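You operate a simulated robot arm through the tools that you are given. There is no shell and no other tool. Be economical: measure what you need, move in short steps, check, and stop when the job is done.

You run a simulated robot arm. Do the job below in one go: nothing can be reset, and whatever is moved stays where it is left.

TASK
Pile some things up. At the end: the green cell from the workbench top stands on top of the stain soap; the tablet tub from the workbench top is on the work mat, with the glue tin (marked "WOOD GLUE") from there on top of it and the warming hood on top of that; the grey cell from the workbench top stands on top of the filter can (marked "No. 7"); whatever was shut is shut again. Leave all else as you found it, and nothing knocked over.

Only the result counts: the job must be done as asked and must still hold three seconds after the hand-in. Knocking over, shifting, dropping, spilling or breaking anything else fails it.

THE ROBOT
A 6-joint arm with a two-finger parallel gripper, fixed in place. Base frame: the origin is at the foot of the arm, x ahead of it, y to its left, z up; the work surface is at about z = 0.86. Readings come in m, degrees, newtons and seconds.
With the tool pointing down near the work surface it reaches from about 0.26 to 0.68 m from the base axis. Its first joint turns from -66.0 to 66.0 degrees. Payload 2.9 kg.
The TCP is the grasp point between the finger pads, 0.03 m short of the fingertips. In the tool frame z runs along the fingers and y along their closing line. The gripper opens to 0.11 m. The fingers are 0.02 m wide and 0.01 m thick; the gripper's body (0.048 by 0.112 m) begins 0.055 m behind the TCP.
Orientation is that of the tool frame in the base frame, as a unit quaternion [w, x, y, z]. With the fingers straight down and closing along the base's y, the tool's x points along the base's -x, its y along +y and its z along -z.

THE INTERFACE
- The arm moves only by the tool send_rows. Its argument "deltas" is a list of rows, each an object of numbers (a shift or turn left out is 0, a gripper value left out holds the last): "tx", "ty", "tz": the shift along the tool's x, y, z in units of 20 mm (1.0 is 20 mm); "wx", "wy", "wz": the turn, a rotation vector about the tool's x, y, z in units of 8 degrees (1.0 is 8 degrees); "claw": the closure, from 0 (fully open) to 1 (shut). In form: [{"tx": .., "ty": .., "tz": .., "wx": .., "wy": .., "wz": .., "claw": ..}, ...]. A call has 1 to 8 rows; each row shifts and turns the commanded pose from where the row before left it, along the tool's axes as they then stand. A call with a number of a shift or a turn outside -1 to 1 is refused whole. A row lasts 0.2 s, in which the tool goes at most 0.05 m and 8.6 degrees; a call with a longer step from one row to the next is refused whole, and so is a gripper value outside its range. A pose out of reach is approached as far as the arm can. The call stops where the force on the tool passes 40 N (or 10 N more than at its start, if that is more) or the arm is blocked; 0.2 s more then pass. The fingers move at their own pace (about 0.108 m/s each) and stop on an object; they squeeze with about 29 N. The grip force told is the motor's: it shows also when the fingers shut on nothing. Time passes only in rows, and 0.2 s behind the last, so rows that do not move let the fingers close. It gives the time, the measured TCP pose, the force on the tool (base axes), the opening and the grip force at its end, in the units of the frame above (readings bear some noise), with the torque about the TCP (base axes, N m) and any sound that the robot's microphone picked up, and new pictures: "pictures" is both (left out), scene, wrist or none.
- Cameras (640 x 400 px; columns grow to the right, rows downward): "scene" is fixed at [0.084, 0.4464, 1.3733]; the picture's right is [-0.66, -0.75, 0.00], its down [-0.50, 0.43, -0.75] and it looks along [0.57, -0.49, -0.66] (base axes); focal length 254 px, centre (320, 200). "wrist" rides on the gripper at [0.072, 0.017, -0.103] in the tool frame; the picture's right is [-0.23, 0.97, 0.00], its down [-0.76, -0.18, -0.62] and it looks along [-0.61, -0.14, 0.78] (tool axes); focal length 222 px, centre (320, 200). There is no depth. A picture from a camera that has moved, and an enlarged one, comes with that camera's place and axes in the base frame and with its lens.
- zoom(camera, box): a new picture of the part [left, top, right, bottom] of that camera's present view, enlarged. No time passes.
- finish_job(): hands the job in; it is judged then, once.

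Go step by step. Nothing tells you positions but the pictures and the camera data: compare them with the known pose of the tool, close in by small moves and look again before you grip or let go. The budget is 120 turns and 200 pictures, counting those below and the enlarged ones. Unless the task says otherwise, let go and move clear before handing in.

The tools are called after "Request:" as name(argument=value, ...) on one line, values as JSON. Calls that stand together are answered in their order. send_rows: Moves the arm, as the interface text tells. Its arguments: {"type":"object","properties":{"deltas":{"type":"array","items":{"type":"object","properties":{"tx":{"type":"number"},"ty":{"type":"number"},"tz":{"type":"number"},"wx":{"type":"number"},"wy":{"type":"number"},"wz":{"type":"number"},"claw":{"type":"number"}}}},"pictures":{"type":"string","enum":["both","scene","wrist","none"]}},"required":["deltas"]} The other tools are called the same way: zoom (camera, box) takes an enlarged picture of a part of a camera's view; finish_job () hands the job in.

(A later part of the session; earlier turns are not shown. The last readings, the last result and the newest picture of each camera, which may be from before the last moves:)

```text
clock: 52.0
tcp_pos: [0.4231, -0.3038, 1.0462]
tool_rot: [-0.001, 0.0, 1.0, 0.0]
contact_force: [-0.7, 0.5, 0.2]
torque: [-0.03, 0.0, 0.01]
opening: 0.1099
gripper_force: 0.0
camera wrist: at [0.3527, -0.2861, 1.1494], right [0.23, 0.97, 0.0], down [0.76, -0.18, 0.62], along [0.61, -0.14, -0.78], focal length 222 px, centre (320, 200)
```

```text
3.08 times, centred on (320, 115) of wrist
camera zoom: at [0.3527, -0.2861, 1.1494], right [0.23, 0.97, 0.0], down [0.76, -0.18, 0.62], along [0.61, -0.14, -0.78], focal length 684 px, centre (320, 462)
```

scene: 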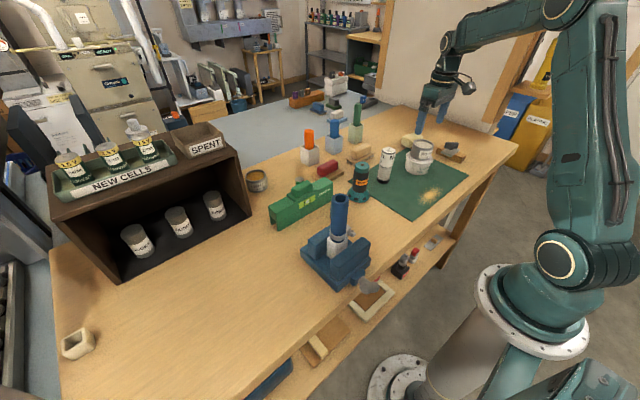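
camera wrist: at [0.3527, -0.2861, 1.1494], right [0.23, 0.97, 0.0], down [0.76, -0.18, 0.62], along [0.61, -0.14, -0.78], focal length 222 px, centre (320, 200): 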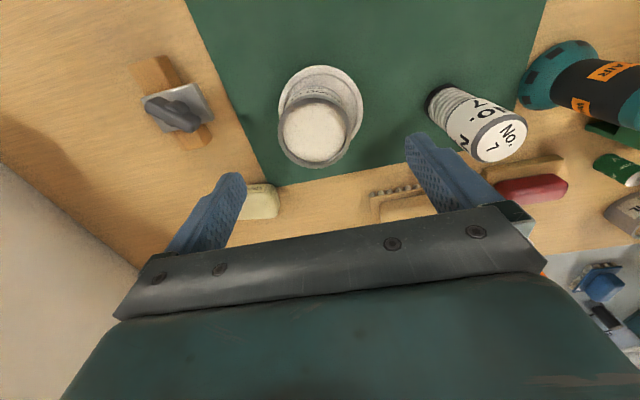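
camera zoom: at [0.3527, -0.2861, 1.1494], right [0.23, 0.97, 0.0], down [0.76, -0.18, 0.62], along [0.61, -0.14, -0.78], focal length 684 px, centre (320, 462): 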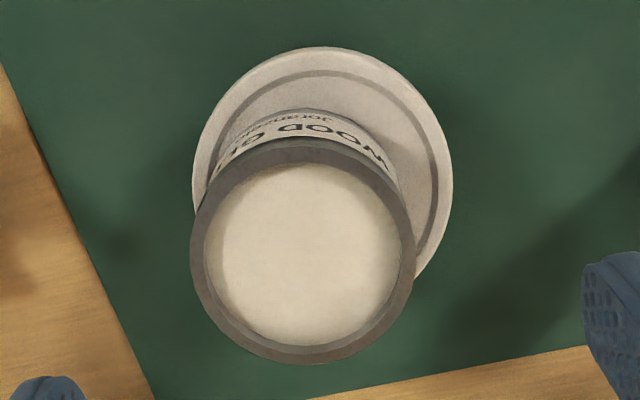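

The tin may be sitting slightly off-centre; I look closer for tilt.

Request:
zoom(camera="scene", box=[398, 130, 438, 180])

```text
8.00 times, centred on (418, 155) of scene
camera zoom: at [0.084, 0.4464, 1.3733], right [-0.66, -0.75, 0.0], down [-0.5, 0.43, -0.75], along [0.57, -0.49, -0.66], focal length 2035 px, centre (-464, 560)
```

zoom: 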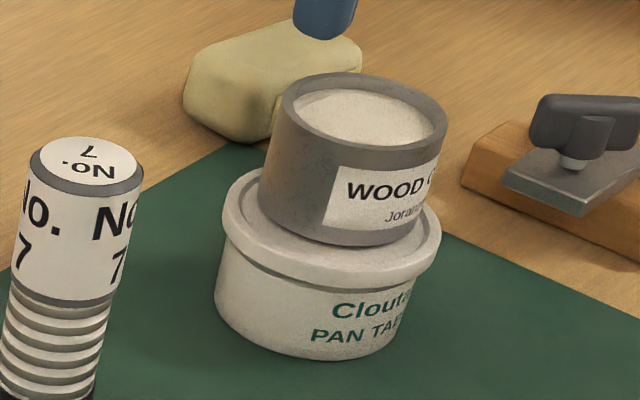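

The tin looks about 1 cm off the lid's centre. I view from more directly above to measure.

Request:
send_rows(deltas=[{"tx": -0.9}, {"tx": -0.9}, {"ty": -0.6}, {}], pictures="none")

Request:
zoom(camera="wrist", box=[260, 0, 420, 100])

```text
clock: 53.0
tcp_pos: [0.4602, -0.3132, 1.0456]
tool_rot: [0.0, 0.0, 1.0, -0.001]
contact_force: [0.2, -0.1, -1.0]
torque: [-0.03, -0.02, -0.01]
opening: 0.11
gripper_force: 0.0
```

```text
4.00 times, centred on (340, 50) of wrist
camera zoom: at [0.3887, -0.2968, 1.1488], right [0.23, 0.97, 0.0], down [0.76, -0.18, 0.62], along [0.61, -0.14, -0.78], focal length 888 px, centre (240, 800)
```

zoom: 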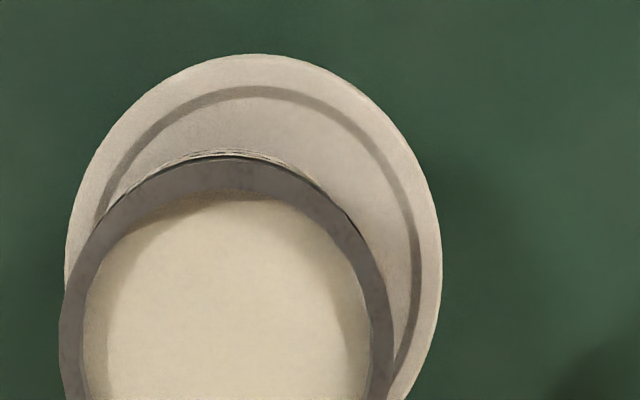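

Tin offset from lid centre is about (+0.0066, −0.008). I regrip it, and re-centre.

Request:
send_rows(deltas=[{"tx": 0.9}, {"tx": 0.9}, {"ty": 0.6}, {"tz": 1}, {"tz": 1}, {"tz": 1}, {"tz": 1}, {"tz": 0.8}], pictures="none")

Request:
send_rows(deltas=[{"claw": 1}, {}, {}, {}, {"tz": -0.4}, {"tz": -0.4}], pictures="wrist")

```text
clock: 54.8
tcp_pos: [0.4222, -0.3009, 0.9477]
tool_rot: [0.0, 0.0, 1.0, -0.001]
contact_force: [0.2, 0.4, 0.4]
torque: [0.01, 0.03, -0.01]
opening: 0.11
gripper_force: 0.1
```

```text
clock: 56.2
tcp_pos: [0.4237, -0.3027, 0.9629]
tool_rot: [0.0, 0.0, 1.0, 0.0]
contact_force: [-0.5, -0.2, -2.8]
torque: [-0.01, 0.03, 0.0]
opening: 0.0652
gripper_force: 29.6
camera wrist: at [0.3509, -0.2855, 1.0673], right [0.23, 0.97, 0.0], down [0.76, -0.18, 0.62], along [0.61, -0.14, -0.78], focal length 222 px, centre (320, 200)
```

wrist: 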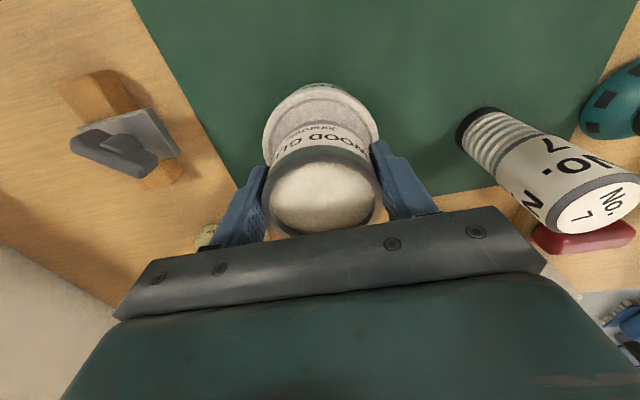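

Gripped again; it now lies about 5 mm too far in +x relative to the lid. I shift and lower gently.

Request:
send_rows(deltas=[{"tx": 0.25, "ty": 0.08}, {"tz": 0.4}, {"tz": 0.3}, {"tz": 0.1}, {}], pictures="none")

Request:
send_rows(deltas=[{"tz": 0.08}, {"tz": 0.08}, {}], pictures="none")

```text
clock: 57.4
tcp_pos: [0.4177, -0.2993, 0.9486]
tool_rot: [0.0, 0.0, 1.0, 0.0]
contact_force: [0.4, 0.7, -3.0]
torque: [-0.02, 0.0, -0.03]
opening: 0.0655
gripper_force: 29.2
```

```text
clock: 58.2
tcp_pos: [0.4199, -0.3004, 0.9474]
tool_rot: [0.001, 0.001, 1.0, -0.001]
contact_force: [-5.9, 3.5, 20.2]
torque: [0.37, 0.23, 0.09]
opening: 0.0652
gripper_force: 29.4
```

Request:
send_rows(deltas=[{"tz": -0.12}, {}], pictures="none")

Request:
send_rows(deltas=[{"claw": 0.2}, {"claw": 0}, {}, {"tz": -1}, {"tz": -1}, {"tz": -1}, {"tz": -1}, {"tz": -1}], pictures="none")

Request:
send_rows(deltas=[{"tx": -1}, {"tx": -0.6}, {}], pictures="none")

Request:
zoom(camera="wrist", box=[260, 0, 420, 100])

Request:
zoom(camera="scene", box=[398, 130, 438, 180])

```text
clock: 58.8
tcp_pos: [0.419, -0.2996, 0.9475]
tool_rot: [0.0, 0.0, 1.0, 0.0]
contact_force: [0.9, -2.6, 2.5]
torque: [-0.11, -0.1, -0.04]
opening: 0.0657
gripper_force: 29.0
```

```text
clock: 60.6
tcp_pos: [0.4214, -0.3015, 1.0469]
tool_rot: [0.0, 0.0, 1.0, 0.0]
contact_force: [0.0, -0.6, 0.6]
torque: [-0.02, 0.0, -0.01]
opening: 0.1097
gripper_force: 0.1
```

```text
clock: 61.4
tcp_pos: [0.4535, -0.3025, 1.0459]
tool_rot: [0.0, 0.0, 1.0, 0.0]
contact_force: [0.4, -0.3, 0.9]
torque: [-0.02, -0.02, 0.0]
opening: 0.1102
gripper_force: 0.0
```

```text
4.00 times, centred on (340, 50) of wrist
camera zoom: at [0.3809, -0.2844, 1.1492], right [0.23, 0.97, 0.0], down [0.76, -0.18, 0.62], along [0.61, -0.14, -0.78], focal length 888 px, centre (240, 800)
```

zoom: 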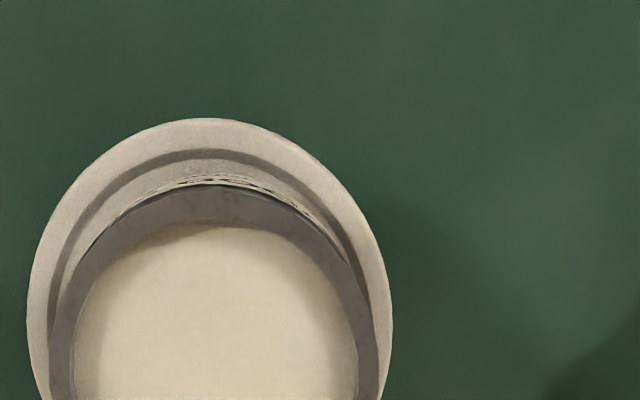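

```text
8.00 times, centred on (418, 155) of scene
camera zoom: at [0.084, 0.4464, 1.3733], right [-0.66, -0.75, 0.0], down [-0.5, 0.43, -0.75], along [0.57, -0.49, -0.66], focal length 2035 px, centre (-464, 560)
```

zoom: 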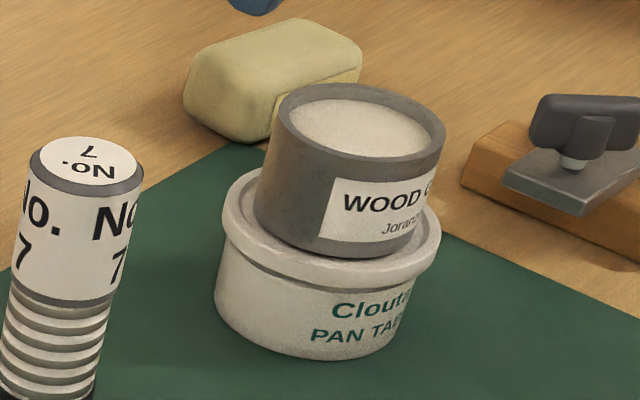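

Now the tin is well centred in the lid. Next the warming hood near (0.466,-0.041).

Request:
send_rows(deltas=[{"tz": -1}, {"tz": -1}, {"tz": -1}, {"ty": 1}, {"ty": 1}, {"ty": 1}, {"ty": 1}, {"ty": 1}], pictures="none")

Request:
send_rows(deltas=[{"ty": 1}, {"ty": 1}, {"ty": 1}, {"ty": 1}, {"ty": 1}, {"ty": 1}, {"ty": 1}, {"ty": 1, "tx": -0.6}], pictures="both")

```text
clock: 63.2
tcp_pos: [0.4517, -0.1992, 1.1086]
tool_rot: [0.0, 0.0, 1.0, 0.001]
contact_force: [0.1, 0.1, -0.6]
torque: [-0.02, 0.01, 0.04]
opening: 0.1099
gripper_force: 0.1
```

```text
clock: 65.0
tcp_pos: [0.4639, -0.0376, 1.1067]
tool_rot: [-0.001, 0.0, 1.0, 0.0]
contact_force: [-0.3, 0.3, -0.5]
torque: [-0.03, 0.0, 0.01]
opening: 0.11
gripper_force: 0.1
camera wrist: at [0.3908, -0.0211, 1.2101], right [0.23, 0.97, 0.0], down [0.76, -0.18, 0.62], along [0.61, -0.14, -0.78], focal length 222 px, centre (320, 200)
```

scene: 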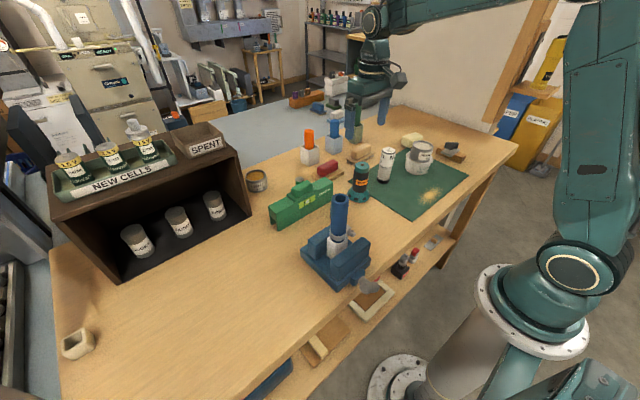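
wrist: 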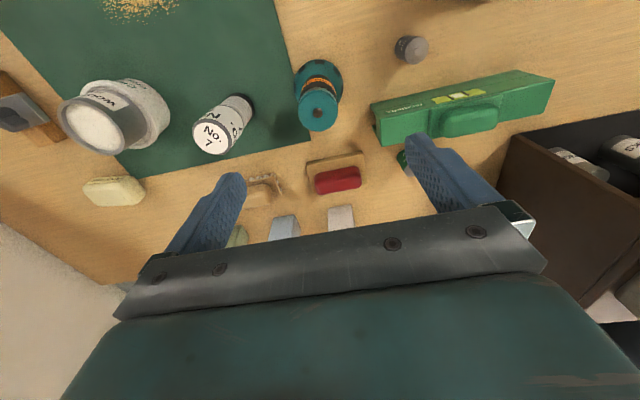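

Hood ≈ (0.462,-0.039); TCP is aligned. Descending with a reduced opening.

Request:
send_rows(deltas=[{"claw": 0.25, "tx": 0.08}, {"tz": 1}, {"tz": 1}, {"tz": 1}, {"tz": 1}, {}], pictures="both")

```text
clock: 66.4
tcp_pos: [0.4591, -0.0404, 1.0252]
tool_rot: [0.0, 0.0, 1.0, -0.001]
contact_force: [-0.9, 0.0, 0.3]
torque: [-0.03, 0.03, 0.02]
opening: 0.0823
gripper_force: 0.0
camera wrist: at [0.387, -0.0222, 1.1285], right [0.23, 0.97, 0.0], down [0.76, -0.18, 0.62], along [0.61, -0.14, -0.78], focal length 222 px, centre (320, 200)
```

scene: 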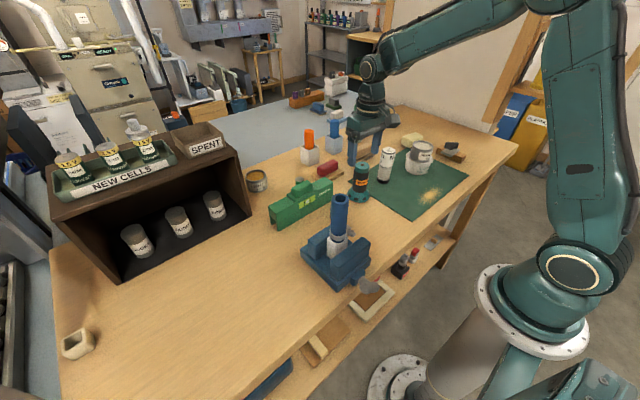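
wrist: 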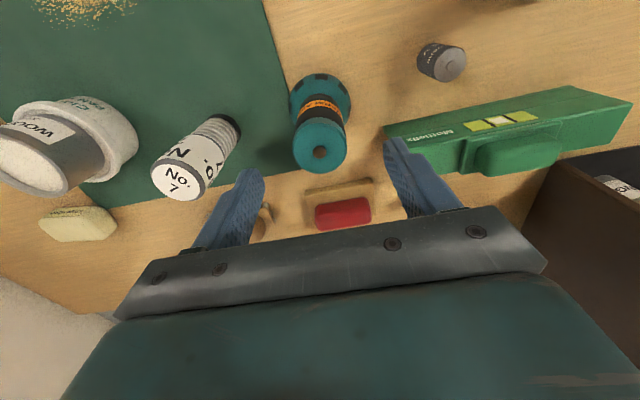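

Request:
send_rows(deltas=[{"tx": -0.05, "ty": 0.05, "tz": 1}, {"tz": 1}, {"tz": 1}, {"tz": 0.9}, {}], pictures="wrist")

```text
clock: 67.6
tcp_pos: [0.461, -0.04, 0.9489]
tool_rot: [0.0, 0.0, 1.0, 0.0]
contact_force: [-0.3, 0.0, -0.4]
torque: [-0.01, 0.0, 0.02]
opening: 0.0823
gripper_force: 0.1
camera wrist: at [0.3888, -0.0226, 1.0525], right [0.23, 0.97, 0.0], down [0.76, -0.18, 0.62], along [0.61, -0.14, -0.78], focal length 222 px, centre (320, 200)
```

wrist: 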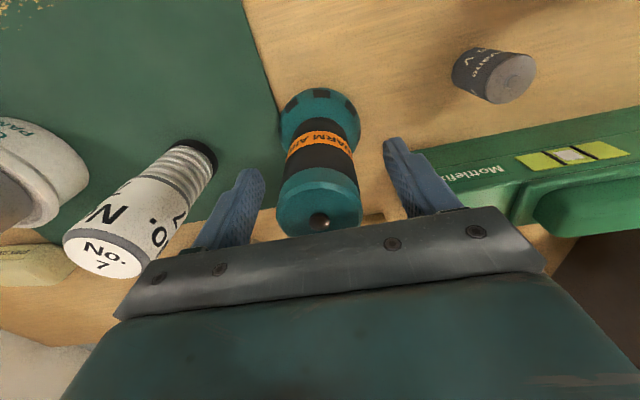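

Request:
send_rows(deltas=[{"claw": 1}, {}, {}, {"tz": -0.3}, {"tz": -1}, {"tz": -1}, {}], pictures="both")

```text
clock: 69.2
tcp_pos: [0.4616, -0.0423, 0.9934]
tool_rot: [0.001, 0.0, 1.0, 0.0]
contact_force: [-0.3, -0.1, -3.1]
torque: [0.0, 0.01, 0.03]
opening: 0.0432
gripper_force: 29.0
camera wrist: at [0.3897, -0.0238, 1.0971], right [0.23, 0.97, 0.0], down [0.76, -0.18, 0.62], along [0.61, -0.14, -0.78], focal length 222 px, centre (320, 200)
```

scene: 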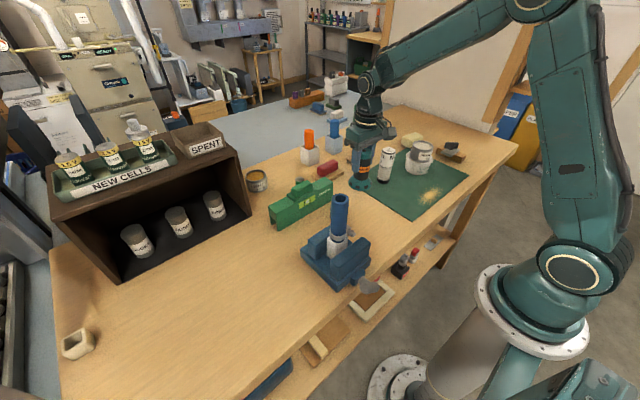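
wrist: 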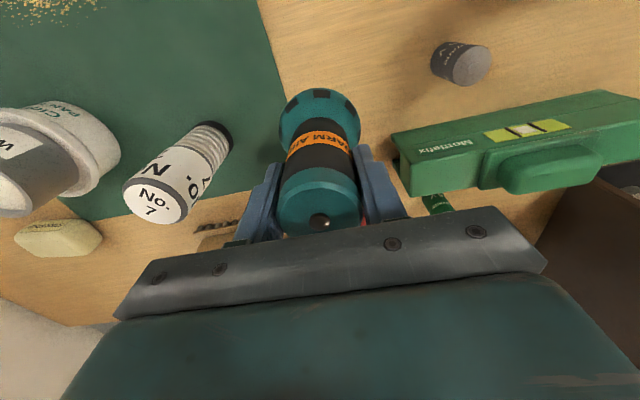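

Hood held. I raise it clear, and carry to the tin at (0.420,-0.2986).

Request:
send_rows(deltas=[{"tz": -1}, {"tz": -1}, {"tz": -1}, {"tz": -1}, {"tz": -1}, {"tz": -1}, {"tz": -1}, {"tx": 0.5}], pictures="none")

Request:
send_rows(deltas=[{"ty": -1, "tx": 0.2}, {"ty": -1, "tx": 0.2}, {"ty": -1, "tx": 0.2}, {"ty": -1, "tx": 0.2}, {"ty": -1, "tx": 0.2}, {"ty": -1, "tx": 0.2}, {"ty": -1, "tx": 0.2}, {"ty": -1, "tx": 0.1}], pictures="none")

Request:
send_rows(deltas=[{"ty": -1}, {"ty": -1}, {"ty": -1}, {"ty": -1}, {"ty": -0.8}, {}], pictures="both")

```text
clock: 71.0
tcp_pos: [0.4532, -0.0377, 1.1364]
tool_rot: [0.001, 0.0, 1.0, 0.001]
contact_force: [0.2, 0.0, -3.2]
torque: [-0.01, 0.03, 0.02]
opening: 0.0432
gripper_force: 29.3
```

```text
clock: 72.8
tcp_pos: [0.4216, -0.2004, 1.1343]
tool_rot: [0.0, 0.0, 1.0, 0.0]
contact_force: [0.0, 0.1, -3.1]
torque: [0.0, 0.01, 0.01]
opening: 0.0431
gripper_force: 28.6
```

```text
clock: 74.2
tcp_pos: [0.4207, -0.2946, 1.1336]
tool_rot: [0.0, 0.0, 1.0, 0.0]
contact_force: [0.2, 0.2, -3.7]
torque: [0.0, -0.01, 0.0]
opening: 0.0431
gripper_force: 29.2
camera wrist: at [0.3487, -0.2774, 1.2375], right [0.23, 0.97, 0.0], down [0.76, -0.18, 0.62], along [0.61, -0.14, -0.78], focal length 222 px, centre (320, 200)
```

scene: 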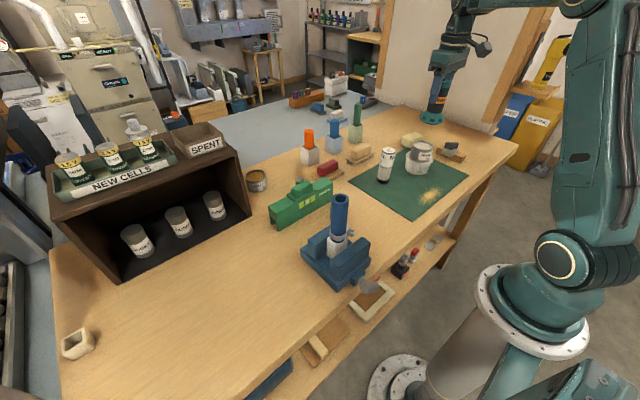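
wrist: 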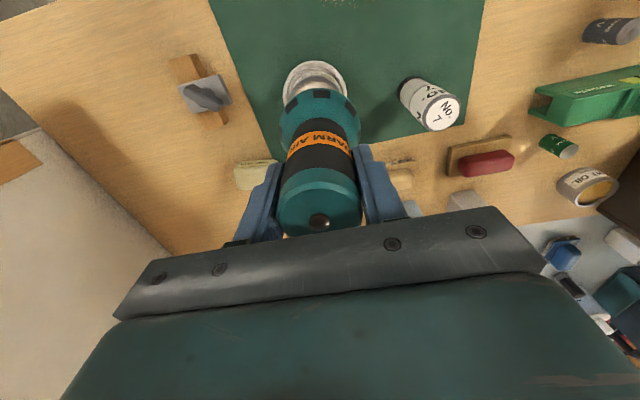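

Request:
send_rows(deltas=[{"ty": -0.15, "tz": 0.9}, {"tz": 1}, {"tz": 1}, {"tz": 0.8}, {}], pictures="both")

Request:
zoom(camera="scene", box=[395, 80, 455, 180])

Request:
zoom(camera="wrist", box=[240, 40, 400, 140])

```text
clock: 75.4
tcp_pos: [0.4225, -0.2981, 1.0638]
tool_rot: [0.0, 0.0, 1.0, 0.0]
contact_force: [0.0, 0.3, -2.8]
torque: [-0.02, -0.01, 0.02]
opening: 0.0432
gripper_force: 29.1
camera wrist: at [0.3503, -0.2803, 1.1663], right [0.23, 0.97, 0.0], down [0.76, -0.18, 0.62], along [0.61, -0.14, -0.78], focal length 222 px, centre (320, 200)
```

scene: 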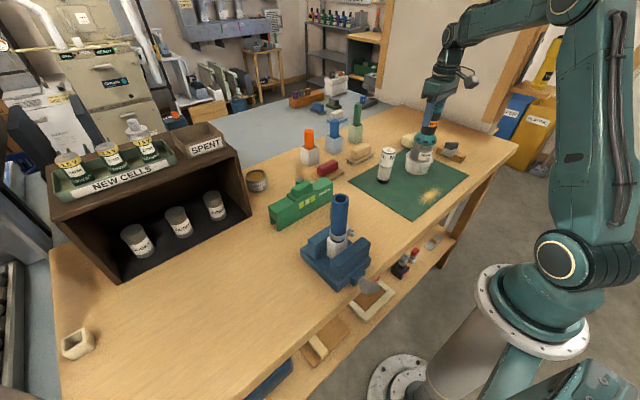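
wrist: 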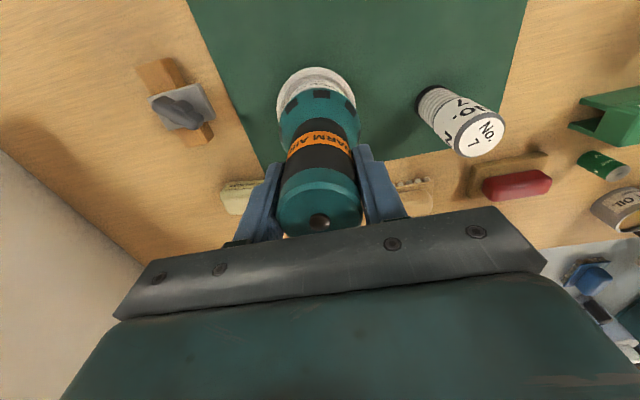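

```text
4.00 times, centred on (425, 130) of scene
camera zoom: at [0.0841, 0.4464, 1.3733], right [-0.66, -0.75, 0.0], down [-0.5, 0.43, -0.75], along [0.57, -0.49, -0.66], focal length 1017 px, centre (-100, 480)
```

zoom: 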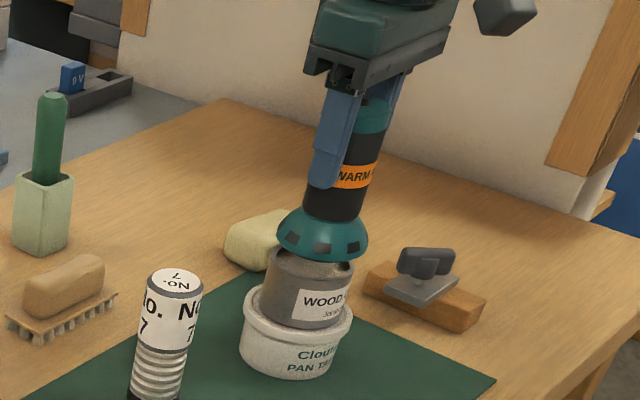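

```text
4.00 times, centred on (320, 90) of wrist
camera zoom: at [0.3503, -0.2803, 1.1663], right [0.23, 0.97, 0.0], down [0.76, -0.18, 0.62], along [0.61, -0.14, -0.78], focal length 888 px, centre (320, 640)
```

zoom: 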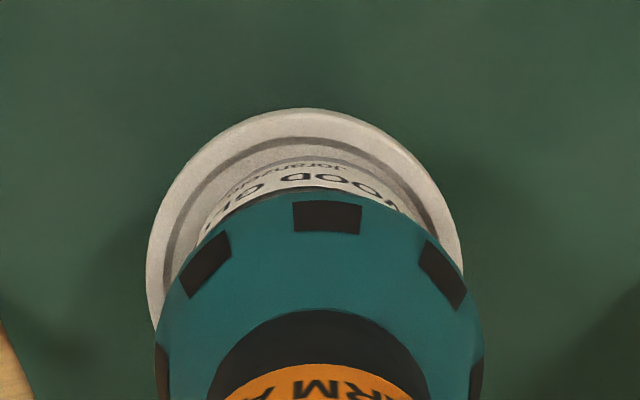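

Hood needs about 3 mm in −y; then I lower it gently.

Request:
send_rows(deltas=[{"ty": -0.13, "tz": 0.5}, {"tz": 0.3}, {}], pictures="none")

Request:
send_rows(deltas=[{"tz": 0.1}, {"tz": 0.1}, {}], pictures="none")

```text
clock: 76.2
tcp_pos: [0.4223, -0.3006, 1.0473]
tool_rot: [0.001, 0.0, 1.0, 0.001]
contact_force: [-1.0, 0.0, -3.3]
torque: [-0.02, 0.02, 0.0]
opening: 0.043
gripper_force: 29.3
```

```text
clock: 77.0
tcp_pos: [0.4209, -0.3012, 1.0417]
tool_rot: [-0.001, 0.0, 1.0, 0.0]
contact_force: [-0.1, 1.4, -3.9]
torque: [0.02, 0.02, 0.0]
opening: 0.043
gripper_force: 29.0
```

Request:
send_rows(deltas=[{"tz": 0.08}, {}], pictures="none")

Request:
send_rows(deltas=[{"tz": 0.08}, {}], pictures="none")

Request:
zoom(camera="scene", box=[395, 80, 455, 180])

```text
clock: 77.6
tcp_pos: [0.4219, -0.3016, 1.0412]
tool_rot: [0.0, 0.0, 1.0, -0.001]
contact_force: [-4.7, -0.5, 14.5]
torque: [-0.02, 0.67, -0.02]
opening: 0.0433
gripper_force: 29.1
```

```text
clock: 78.2
tcp_pos: [0.4209, -0.3009, 1.0422]
tool_rot: [0.002, 0.0, 1.0, -0.001]
contact_force: [-7.1, 4.4, 33.1]
torque: [0.58, 0.84, -0.02]
opening: 0.0431
gripper_force: 28.7
```

```text
4.00 times, centred on (425, 130) of scene
camera zoom: at [0.0834, 0.4469, 1.3732], right [-0.66, -0.75, 0.0], down [-0.5, 0.43, -0.75], along [0.57, -0.49, -0.66], focal length 1017 px, centre (-100, 480)
```

zoom: 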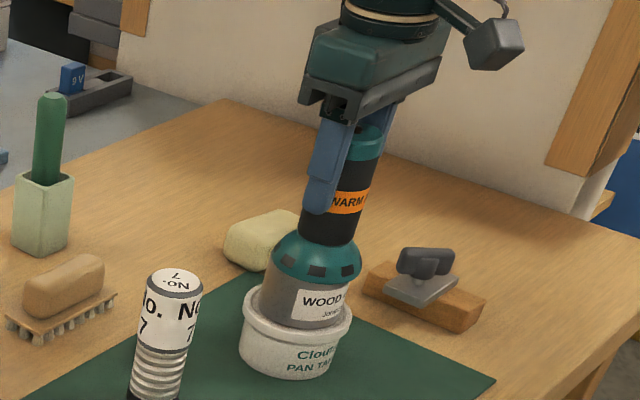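

Seated. I ease off and release.

Request:
send_rows(deltas=[{"tz": -0.13}, {}], pictures="none")

Request:
send_rows(deltas=[{"claw": 0.5}, {"claw": 0.2}, {}, {}], pictures="both")

```text
clock: 78.8
tcp_pos: [0.423, -0.3015, 1.042]
tool_rot: [0.001, 0.0, 1.0, 0.0]
contact_force: [-1.8, 1.9, 16.4]
torque: [0.12, -0.02, 0.01]
opening: 0.0429
gripper_force: 29.3
```

```text
clock: 79.8
tcp_pos: [0.4221, -0.3014, 1.0408]
tool_rot: [0.0, 0.0, 1.0, 0.0]
contact_force: [0.4, 0.5, -0.2]
torque: [0.02, -0.01, -0.01]
opening: 0.0878
gripper_force: 0.0
camera wrist: at [0.3505, -0.284, 1.1448], right [0.23, 0.97, 0.0], down [0.76, -0.18, 0.62], along [0.61, -0.14, -0.78], focal length 222 px, centre (320, 200)
```

scene: 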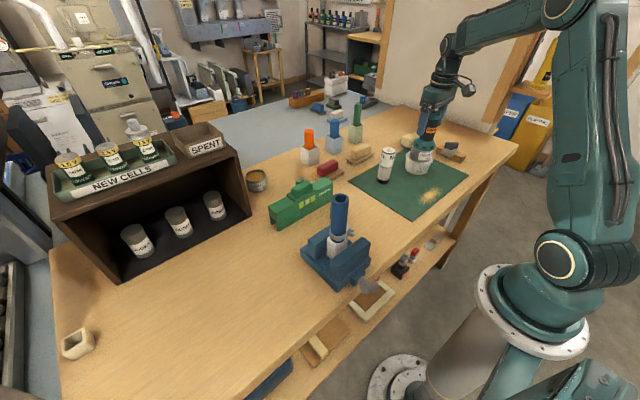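
wrist: 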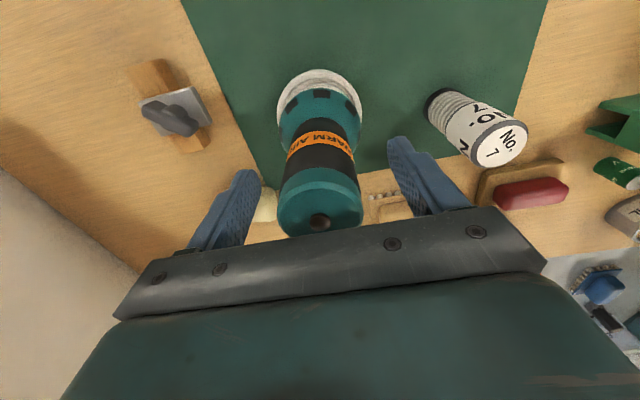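

The stack stands. I rise and go to the grey cell.

Request:
send_rows(deltas=[{"tz": -0.5}, {"tz": -1}, {"tz": -1}, {"tz": -1}, {"tz": -1}, {"tz": -1}, {"tz": -0.5}], pictures="both")

Request:
send_rows(deltas=[{"ty": 1}, {"ty": 1}, {"ty": 1}, {"ty": 1}, {"ty": 1}, {"ty": 1}, {"ty": 1}, {"ty": 1}], pictures="none")

Request:
send_rows(deltas=[{"ty": 1, "tz": 0.5}, {"ty": 1, "tz": 0.5}, {"ty": 1, "tz": 0.5}, {"ty": 1, "tz": 0.5}, {"ty": 1}, {"ty": 1}, {"ty": 1}, {"ty": 1}], pictures="both")

```text
clock: 81.4
tcp_pos: [0.4207, -0.3008, 1.161]
tool_rot: [0.0, 0.0, 1.0, 0.0]
contact_force: [0.0, 0.2, -0.5]
torque: [-0.01, 0.0, 0.02]
opening: 0.0882
gripper_force: 0.0
camera wrist: at [0.3495, -0.2843, 1.2642], right [0.23, 0.97, 0.0], down [0.76, -0.18, 0.62], along [0.61, -0.14, -0.78], focal length 222 px, centre (320, 200)
```

scene: 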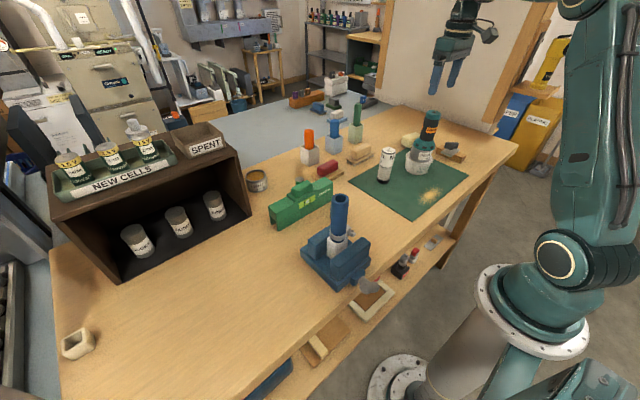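
wrist: 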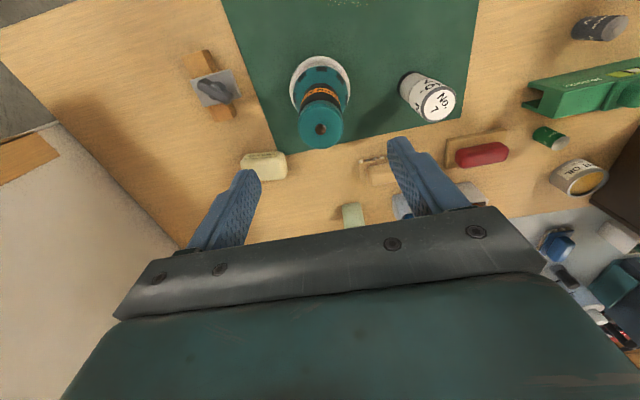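

```text
clock: 83.2
tcp_pos: [0.4223, -0.1407, 1.1627]
tool_rot: [0.001, 0.0, 1.0, -0.001]
contact_force: [1.0, 0.4, -0.4]
torque: [-0.03, 0.0, 0.03]
opening: 0.0882
gripper_force: 0.0
```

```text
clock: 85.0
tcp_pos: [0.423, 0.0182, 1.1212]
tool_rot: [0.0, 0.001, 1.0, -0.001]
contact_force: [-0.6, 0.6, 0.2]
torque: [-0.01, 0.03, 0.0]
opening: 0.088
gripper_force: 0.1
camera wrist: at [0.3507, 0.0356, 1.2243], right [0.23, 0.97, 0.0], down [0.76, -0.18, 0.62], along [0.61, -0.14, -0.78], focal length 222 px, centre (320, 200)
```

scene: 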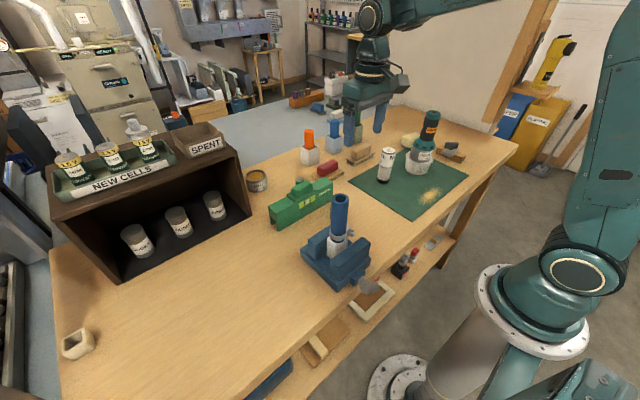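
wrist: 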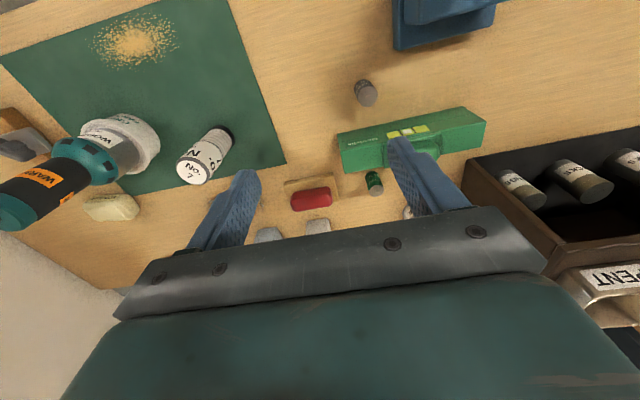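

Grey cell ≈ (0.440,0.081). I go above it, narrow the fingers and look.

Request:
send_rows(deltas=[{"ty": 1, "tx": -0.28, "claw": 0.45}, {"ty": 1, "tx": -0.28}, {"ty": 1, "tx": -0.28}, {"ty": 0.1, "tz": 1}, {"tz": 1}, {"tz": 1}, {"tz": 1}, {"tz": 1}], pictures="both")

```text
clock: 86.8
tcp_pos: [0.4391, 0.0796, 1.02]
tool_rot: [0.001, 0.0, 1.0, 0.0]
contact_force: [-0.1, -0.2, 0.1]
torque: [-0.04, 0.0, 0.01]
opening: 0.0601
gripper_force: 0.1
camera wrist: at [0.3672, 0.0977, 1.1236], right [0.23, 0.97, 0.0], down [0.76, -0.18, 0.62], along [0.61, -0.14, -0.78], focal length 222 px, centre (320, 200)
```

scene: 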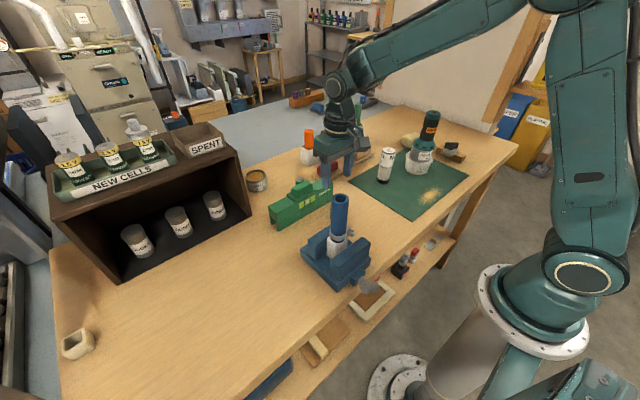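
wrist: 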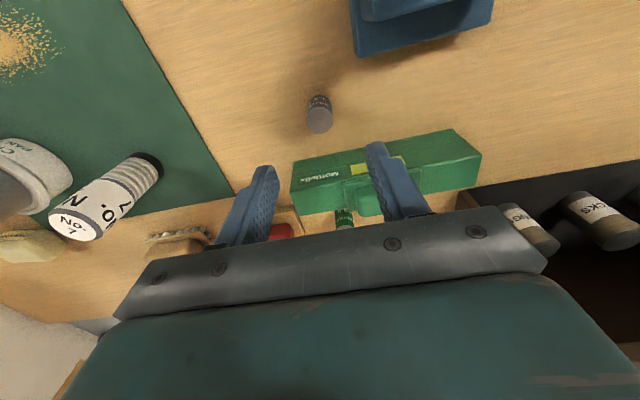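

Request:
send_rows(deltas=[{"tz": 1}, {"tz": 1}, {"tz": 1}, {"tz": 1}, {"tz": 0.5, "ty": 0.04}, {}], pictures="both")

```text
clock: 88.2
tcp_pos: [0.4408, 0.0827, 0.9318]
tool_rot: [0.001, 0.0, 1.0, 0.0]
contact_force: [0.1, -0.3, -0.2]
torque: [0.0, -0.02, 0.01]
opening: 0.0604
gripper_force: 0.0
camera wrist: at [0.3677, 0.099, 1.034], right [0.23, 0.97, 0.0], down [0.76, -0.18, 0.62], along [0.61, -0.14, -0.78], focal length 222 px, centre (320, 200)
```

scene: 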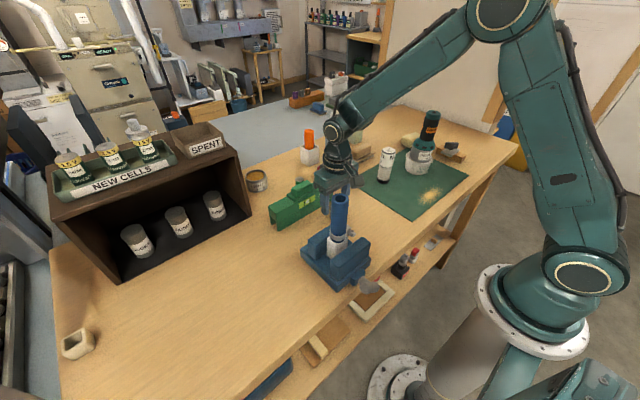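
wrist: 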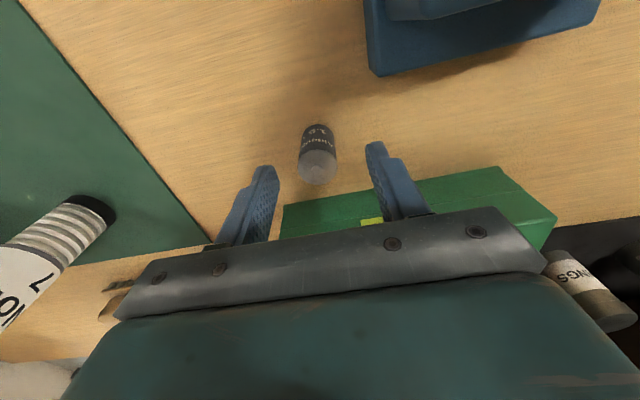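

Request:
send_rows(deltas=[{"tz": 1, "tx": -0.1}, {"tz": 0.85}, {}, {"claw": 1}, {}, {}, {}], pictures="wrist")

```text
clock: 89.8
tcp_pos: [0.4413, 0.0828, 0.8938]
tool_rot: [0.0, 0.0, 1.0, -0.001]
contact_force: [-0.2, -0.2, -0.4]
torque: [0.01, -0.02, 0.01]
opening: 0.0246
gripper_force: 28.9
camera wrist: at [0.3685, 0.0994, 0.9972], right [0.23, 0.97, 0.0], down [0.76, -0.18, 0.62], along [0.61, -0.14, -0.78], focal length 222 px, centre (320, 200)
```

wrist: 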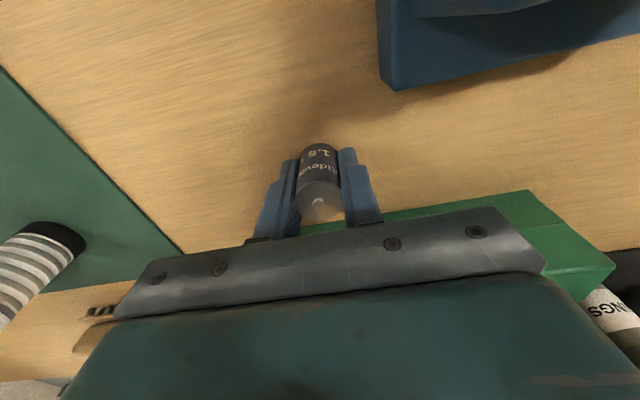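

Grey cell gripped. Lift and carry to the filter can.

Request:
send_rows(deltas=[{"tz": -1}, {"tz": -1}, {"tz": -1}, {"tz": -1}, {"tz": -1}, {"tz": -1}, {"tz": -1}, {"tz": -1}], pictures="none")

Request:
send_rows(deltas=[{"tz": -0.5, "ty": -1}, {"tz": -0.5, "ty": -1}, {"tz": -0.5, "ty": -1}, {"ty": -1, "tx": -0.2}, {"ty": -1, "tx": -0.2}, {"ty": -1, "tx": -0.2}, {"ty": -1, "tx": -0.2}, {"ty": -1, "tx": -0.2}], pictures="both")

```text
clock: 91.6
tcp_pos: [0.44, 0.0819, 1.0554]
tool_rot: [0.001, 0.0, 1.0, 0.0]
contact_force: [0.3, -0.9, 0.8]
torque: [0.0, 0.02, -0.01]
opening: 0.0246
gripper_force: 29.2
```

```text
clock: 93.4
tcp_pos: [0.4597, -0.0789, 1.0849]
tool_rot: [0.001, 0.0, 1.0, 0.0]
contact_force: [-0.3, -0.1, -0.8]
torque: [-0.01, 0.0, -0.01]
opening: 0.0248
gripper_force: 29.0
camera wrist: at [0.3874, -0.0612, 1.1875], right [0.23, 0.97, 0.0], down [0.76, -0.18, 0.62], along [0.61, -0.14, -0.78], focal length 222 px, centre (320, 200)
```

scene: 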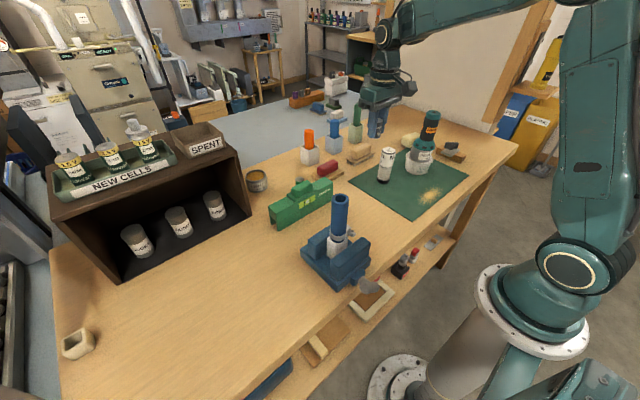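
wrist: 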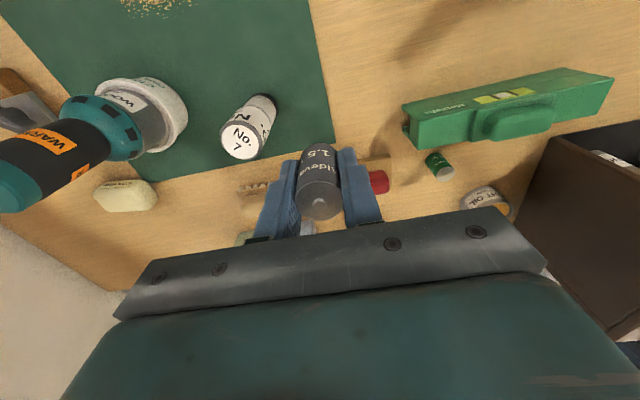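

Request:
send_rows(deltas=[{"ty": -1, "tx": -0.1}, {"ty": -1, "tx": -0.1}, {"ty": -1}, {"ty": -1}, {"ty": -0.2, "tz": 1}, {"tz": 1}, {}], pictures="both")

Request:
zoom(camera="scene", box=[350, 100, 430, 200])

Request:
zoom(camera="wrist", box=[260, 80, 420, 220])

```text
clock: 95.0
tcp_pos: [0.4642, -0.1606, 1.0461]
tool_rot: [0.0, 0.0, 1.0, 0.0]
contact_force: [-0.6, 0.4, -0.4]
torque: [0.01, -0.03, 0.0]
opening: 0.0242
gripper_force: 28.7
camera wrist: at [0.3929, -0.1431, 1.1486], right [0.23, 0.97, 0.0], down [0.76, -0.18, 0.62], along [0.61, -0.14, -0.78], focal length 222 px, centre (320, 200)
```

scene: 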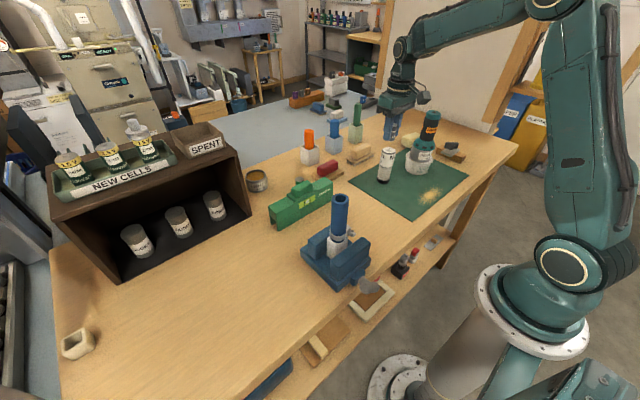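
wrist: 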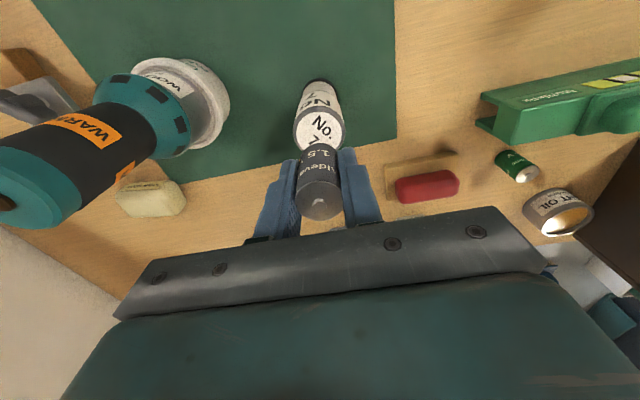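

```text
4.00 times, centred on (390, 150) of scene
camera zoom: at [0.084, 0.4464, 1.3733], right [-0.66, -0.75, 0.0], down [-0.5, 0.43, -0.75], along [0.57, -0.49, -0.66], focal length 1017 px, centre (40, 400)
```

zoom: 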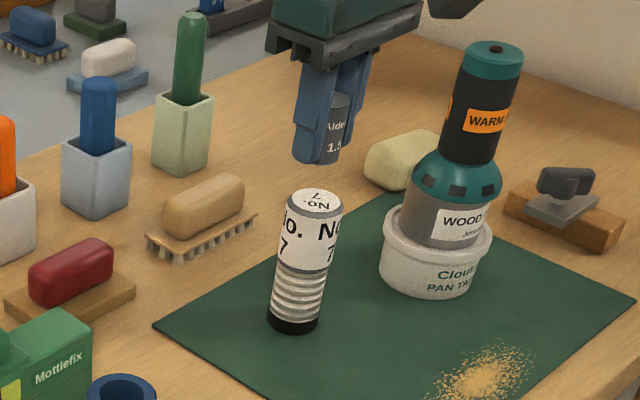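

```text
2.86 times, centred on (340, 150) of wrist
camera zoom: at [0.3929, -0.1431, 1.1486], right [0.23, 0.97, 0.0], down [0.76, -0.18, 0.62], along [0.61, -0.14, -0.78], focal length 635 px, centre (263, 343)
```

zoom: 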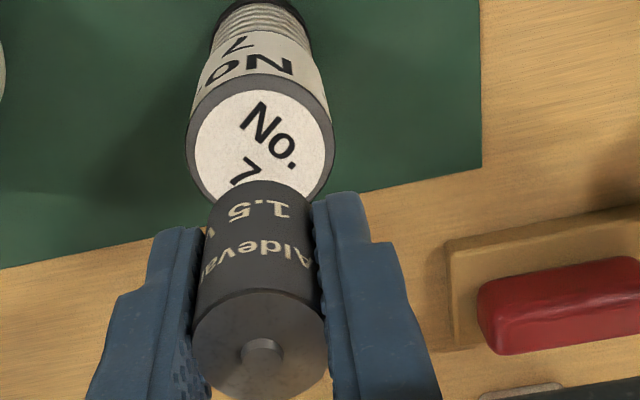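

Request:
send_rows(deltas=[{"tx": 0.1, "tz": 0.8}, {"tz": 0.5}, {}], pictures="none")

Request:
zoom(camera="scene", box=[360, 110, 420, 180])

Request:
zoom(camera="wrist", box=[260, 80, 420, 220])

```text
clock: 95.8
tcp_pos: [0.4628, -0.1606, 1.0176]
tool_rot: [0.001, 0.0, 1.0, 0.0]
contact_force: [0.8, -0.1, -0.9]
torque: [-0.01, 0.03, -0.03]
opening: 0.0244
gripper_force: 28.7
```

```text
5.71 times, centred on (390, 145) of scene
camera zoom: at [0.084, 0.4464, 1.3733], right [-0.66, -0.75, 0.0], down [-0.5, 0.43, -0.75], along [0.57, -0.49, -0.66], focal length 1453 px, centre (-80, 514)
```

zoom: 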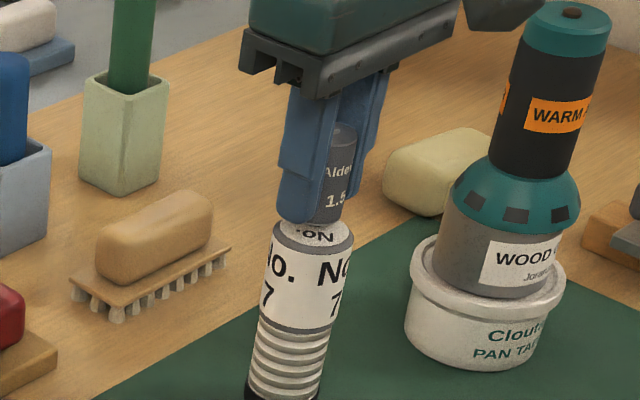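

```text
2.86 times, centred on (340, 150) of wrist
camera zoom: at [0.3904, -0.1438, 1.1225], right [0.23, 0.97, 0.0], down [0.76, -0.18, 0.62], along [0.61, -0.14, -0.78], focal length 635 px, centre (263, 343)
```

zoom: 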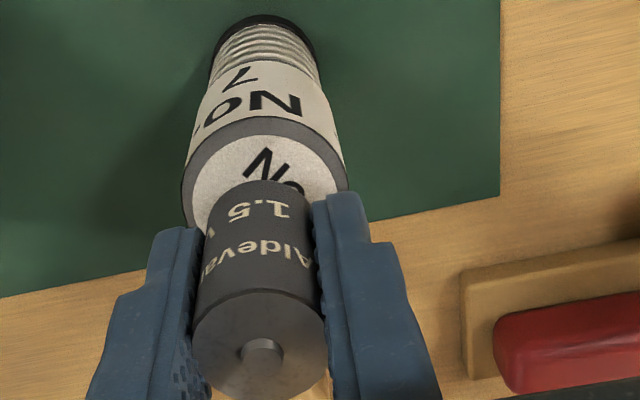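

Request:
send_rows(deltas=[{"ty": 0.08, "tz": 0.2}, {"tz": 0.1}, {}], pictures="none")

Request:
send_rows(deltas=[{"tz": 0.08}, {"tz": 0.08}, {}], pictures="none")

```text
clock: 96.6
tcp_pos: [0.4615, -0.1587, 1.0125]
tool_rot: [-0.001, 0.0, 1.0, -0.001]
contact_force: [-0.9, 0.0, -0.5]
torque: [0.02, 0.01, -0.01]
opening: 0.0244
gripper_force: 28.8
```

```text
clock: 97.4
tcp_pos: [0.4629, -0.1597, 1.0114]
tool_rot: [0.002, 0.0, 1.0, -0.002]
contact_force: [-2.3, 1.4, 29.3]
torque: [0.02, 0.17, -0.04]
opening: 0.0249
gripper_force: 29.3
```

Request:
send_rows(deltas=[{"tz": -0.14}, {}], pictures="none")

Request:
zoom(camera="scene", box=[360, 110, 420, 180])

```text
clock: 98.0
tcp_pos: [0.4618, -0.1591, 1.0105]
tool_rot: [-0.001, -0.001, 1.0, 0.0]
contact_force: [0.4, -1.0, 9.4]
torque: [-0.08, -0.08, 0.01]
opening: 0.0244
gripper_force: 29.0
```

```text
5.71 times, centred on (390, 145) of scene
camera zoom: at [0.0839, 0.4465, 1.3733], right [-0.66, -0.75, 0.0], down [-0.5, 0.43, -0.75], along [0.57, -0.49, -0.66], focal length 1453 px, centre (-80, 514)
```

zoom: 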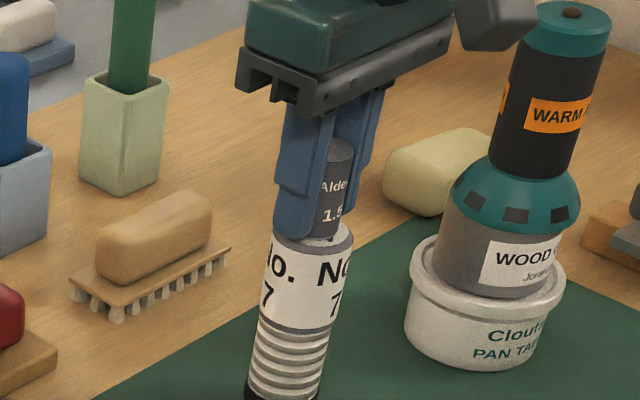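

Cell sits well within the can's top. Release.

Request:
send_rows(deltas=[{"claw": 0.6}, {}, {}, {"tz": -0.5}, {"tz": -1}, {"tz": -1}, {"tz": -1}, {"tz": -1}], pictures="both")

Request:
zoom(camera="scene", box=[360, 110, 460, 200])

```text
clock: 99.8
tcp_pos: [0.4627, -0.1608, 1.1007]
tool_rot: [0.001, 0.0, 1.0, 0.0]
contact_force: [0.1, -0.4, 0.4]
torque: [0.01, 0.0, 0.02]
opening: 0.0438
gripper_force: 0.0
camera wrist: at [0.389, -0.1442, 1.2041], right [0.23, 0.97, 0.0], down [0.76, -0.18, 0.62], along [0.61, -0.14, -0.78], focal length 222 px, centre (320, 200)
```

scene: 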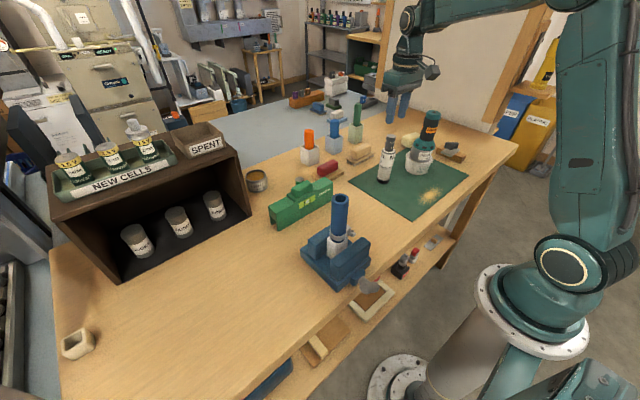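
wrist: 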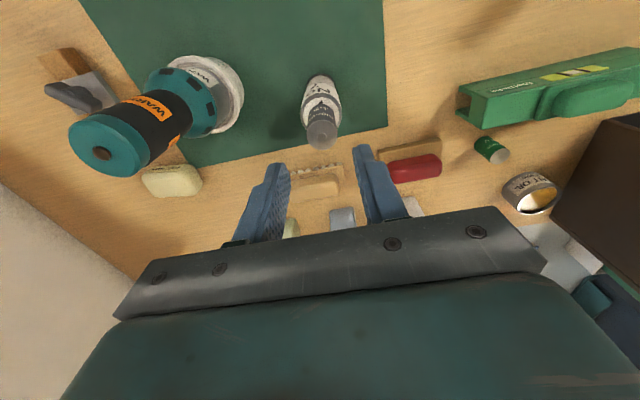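

```text
4.44 times, centred on (410, 155) of scene
camera zoom: at [0.084, 0.4464, 1.3733], right [-0.66, -0.75, 0.0], down [-0.5, 0.43, -0.75], along [0.57, -0.49, -0.66], focal length 1130 px, centre (-80, 400)
```

zoom: 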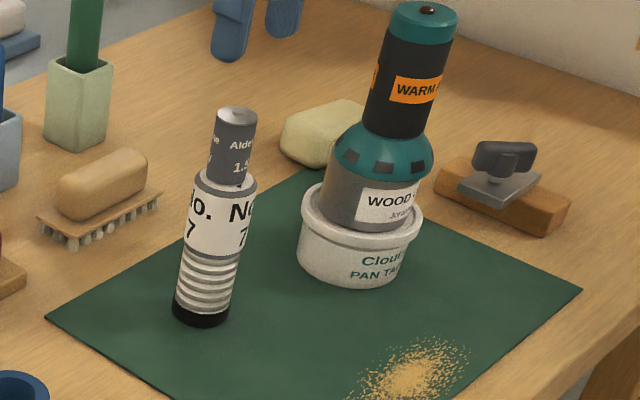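

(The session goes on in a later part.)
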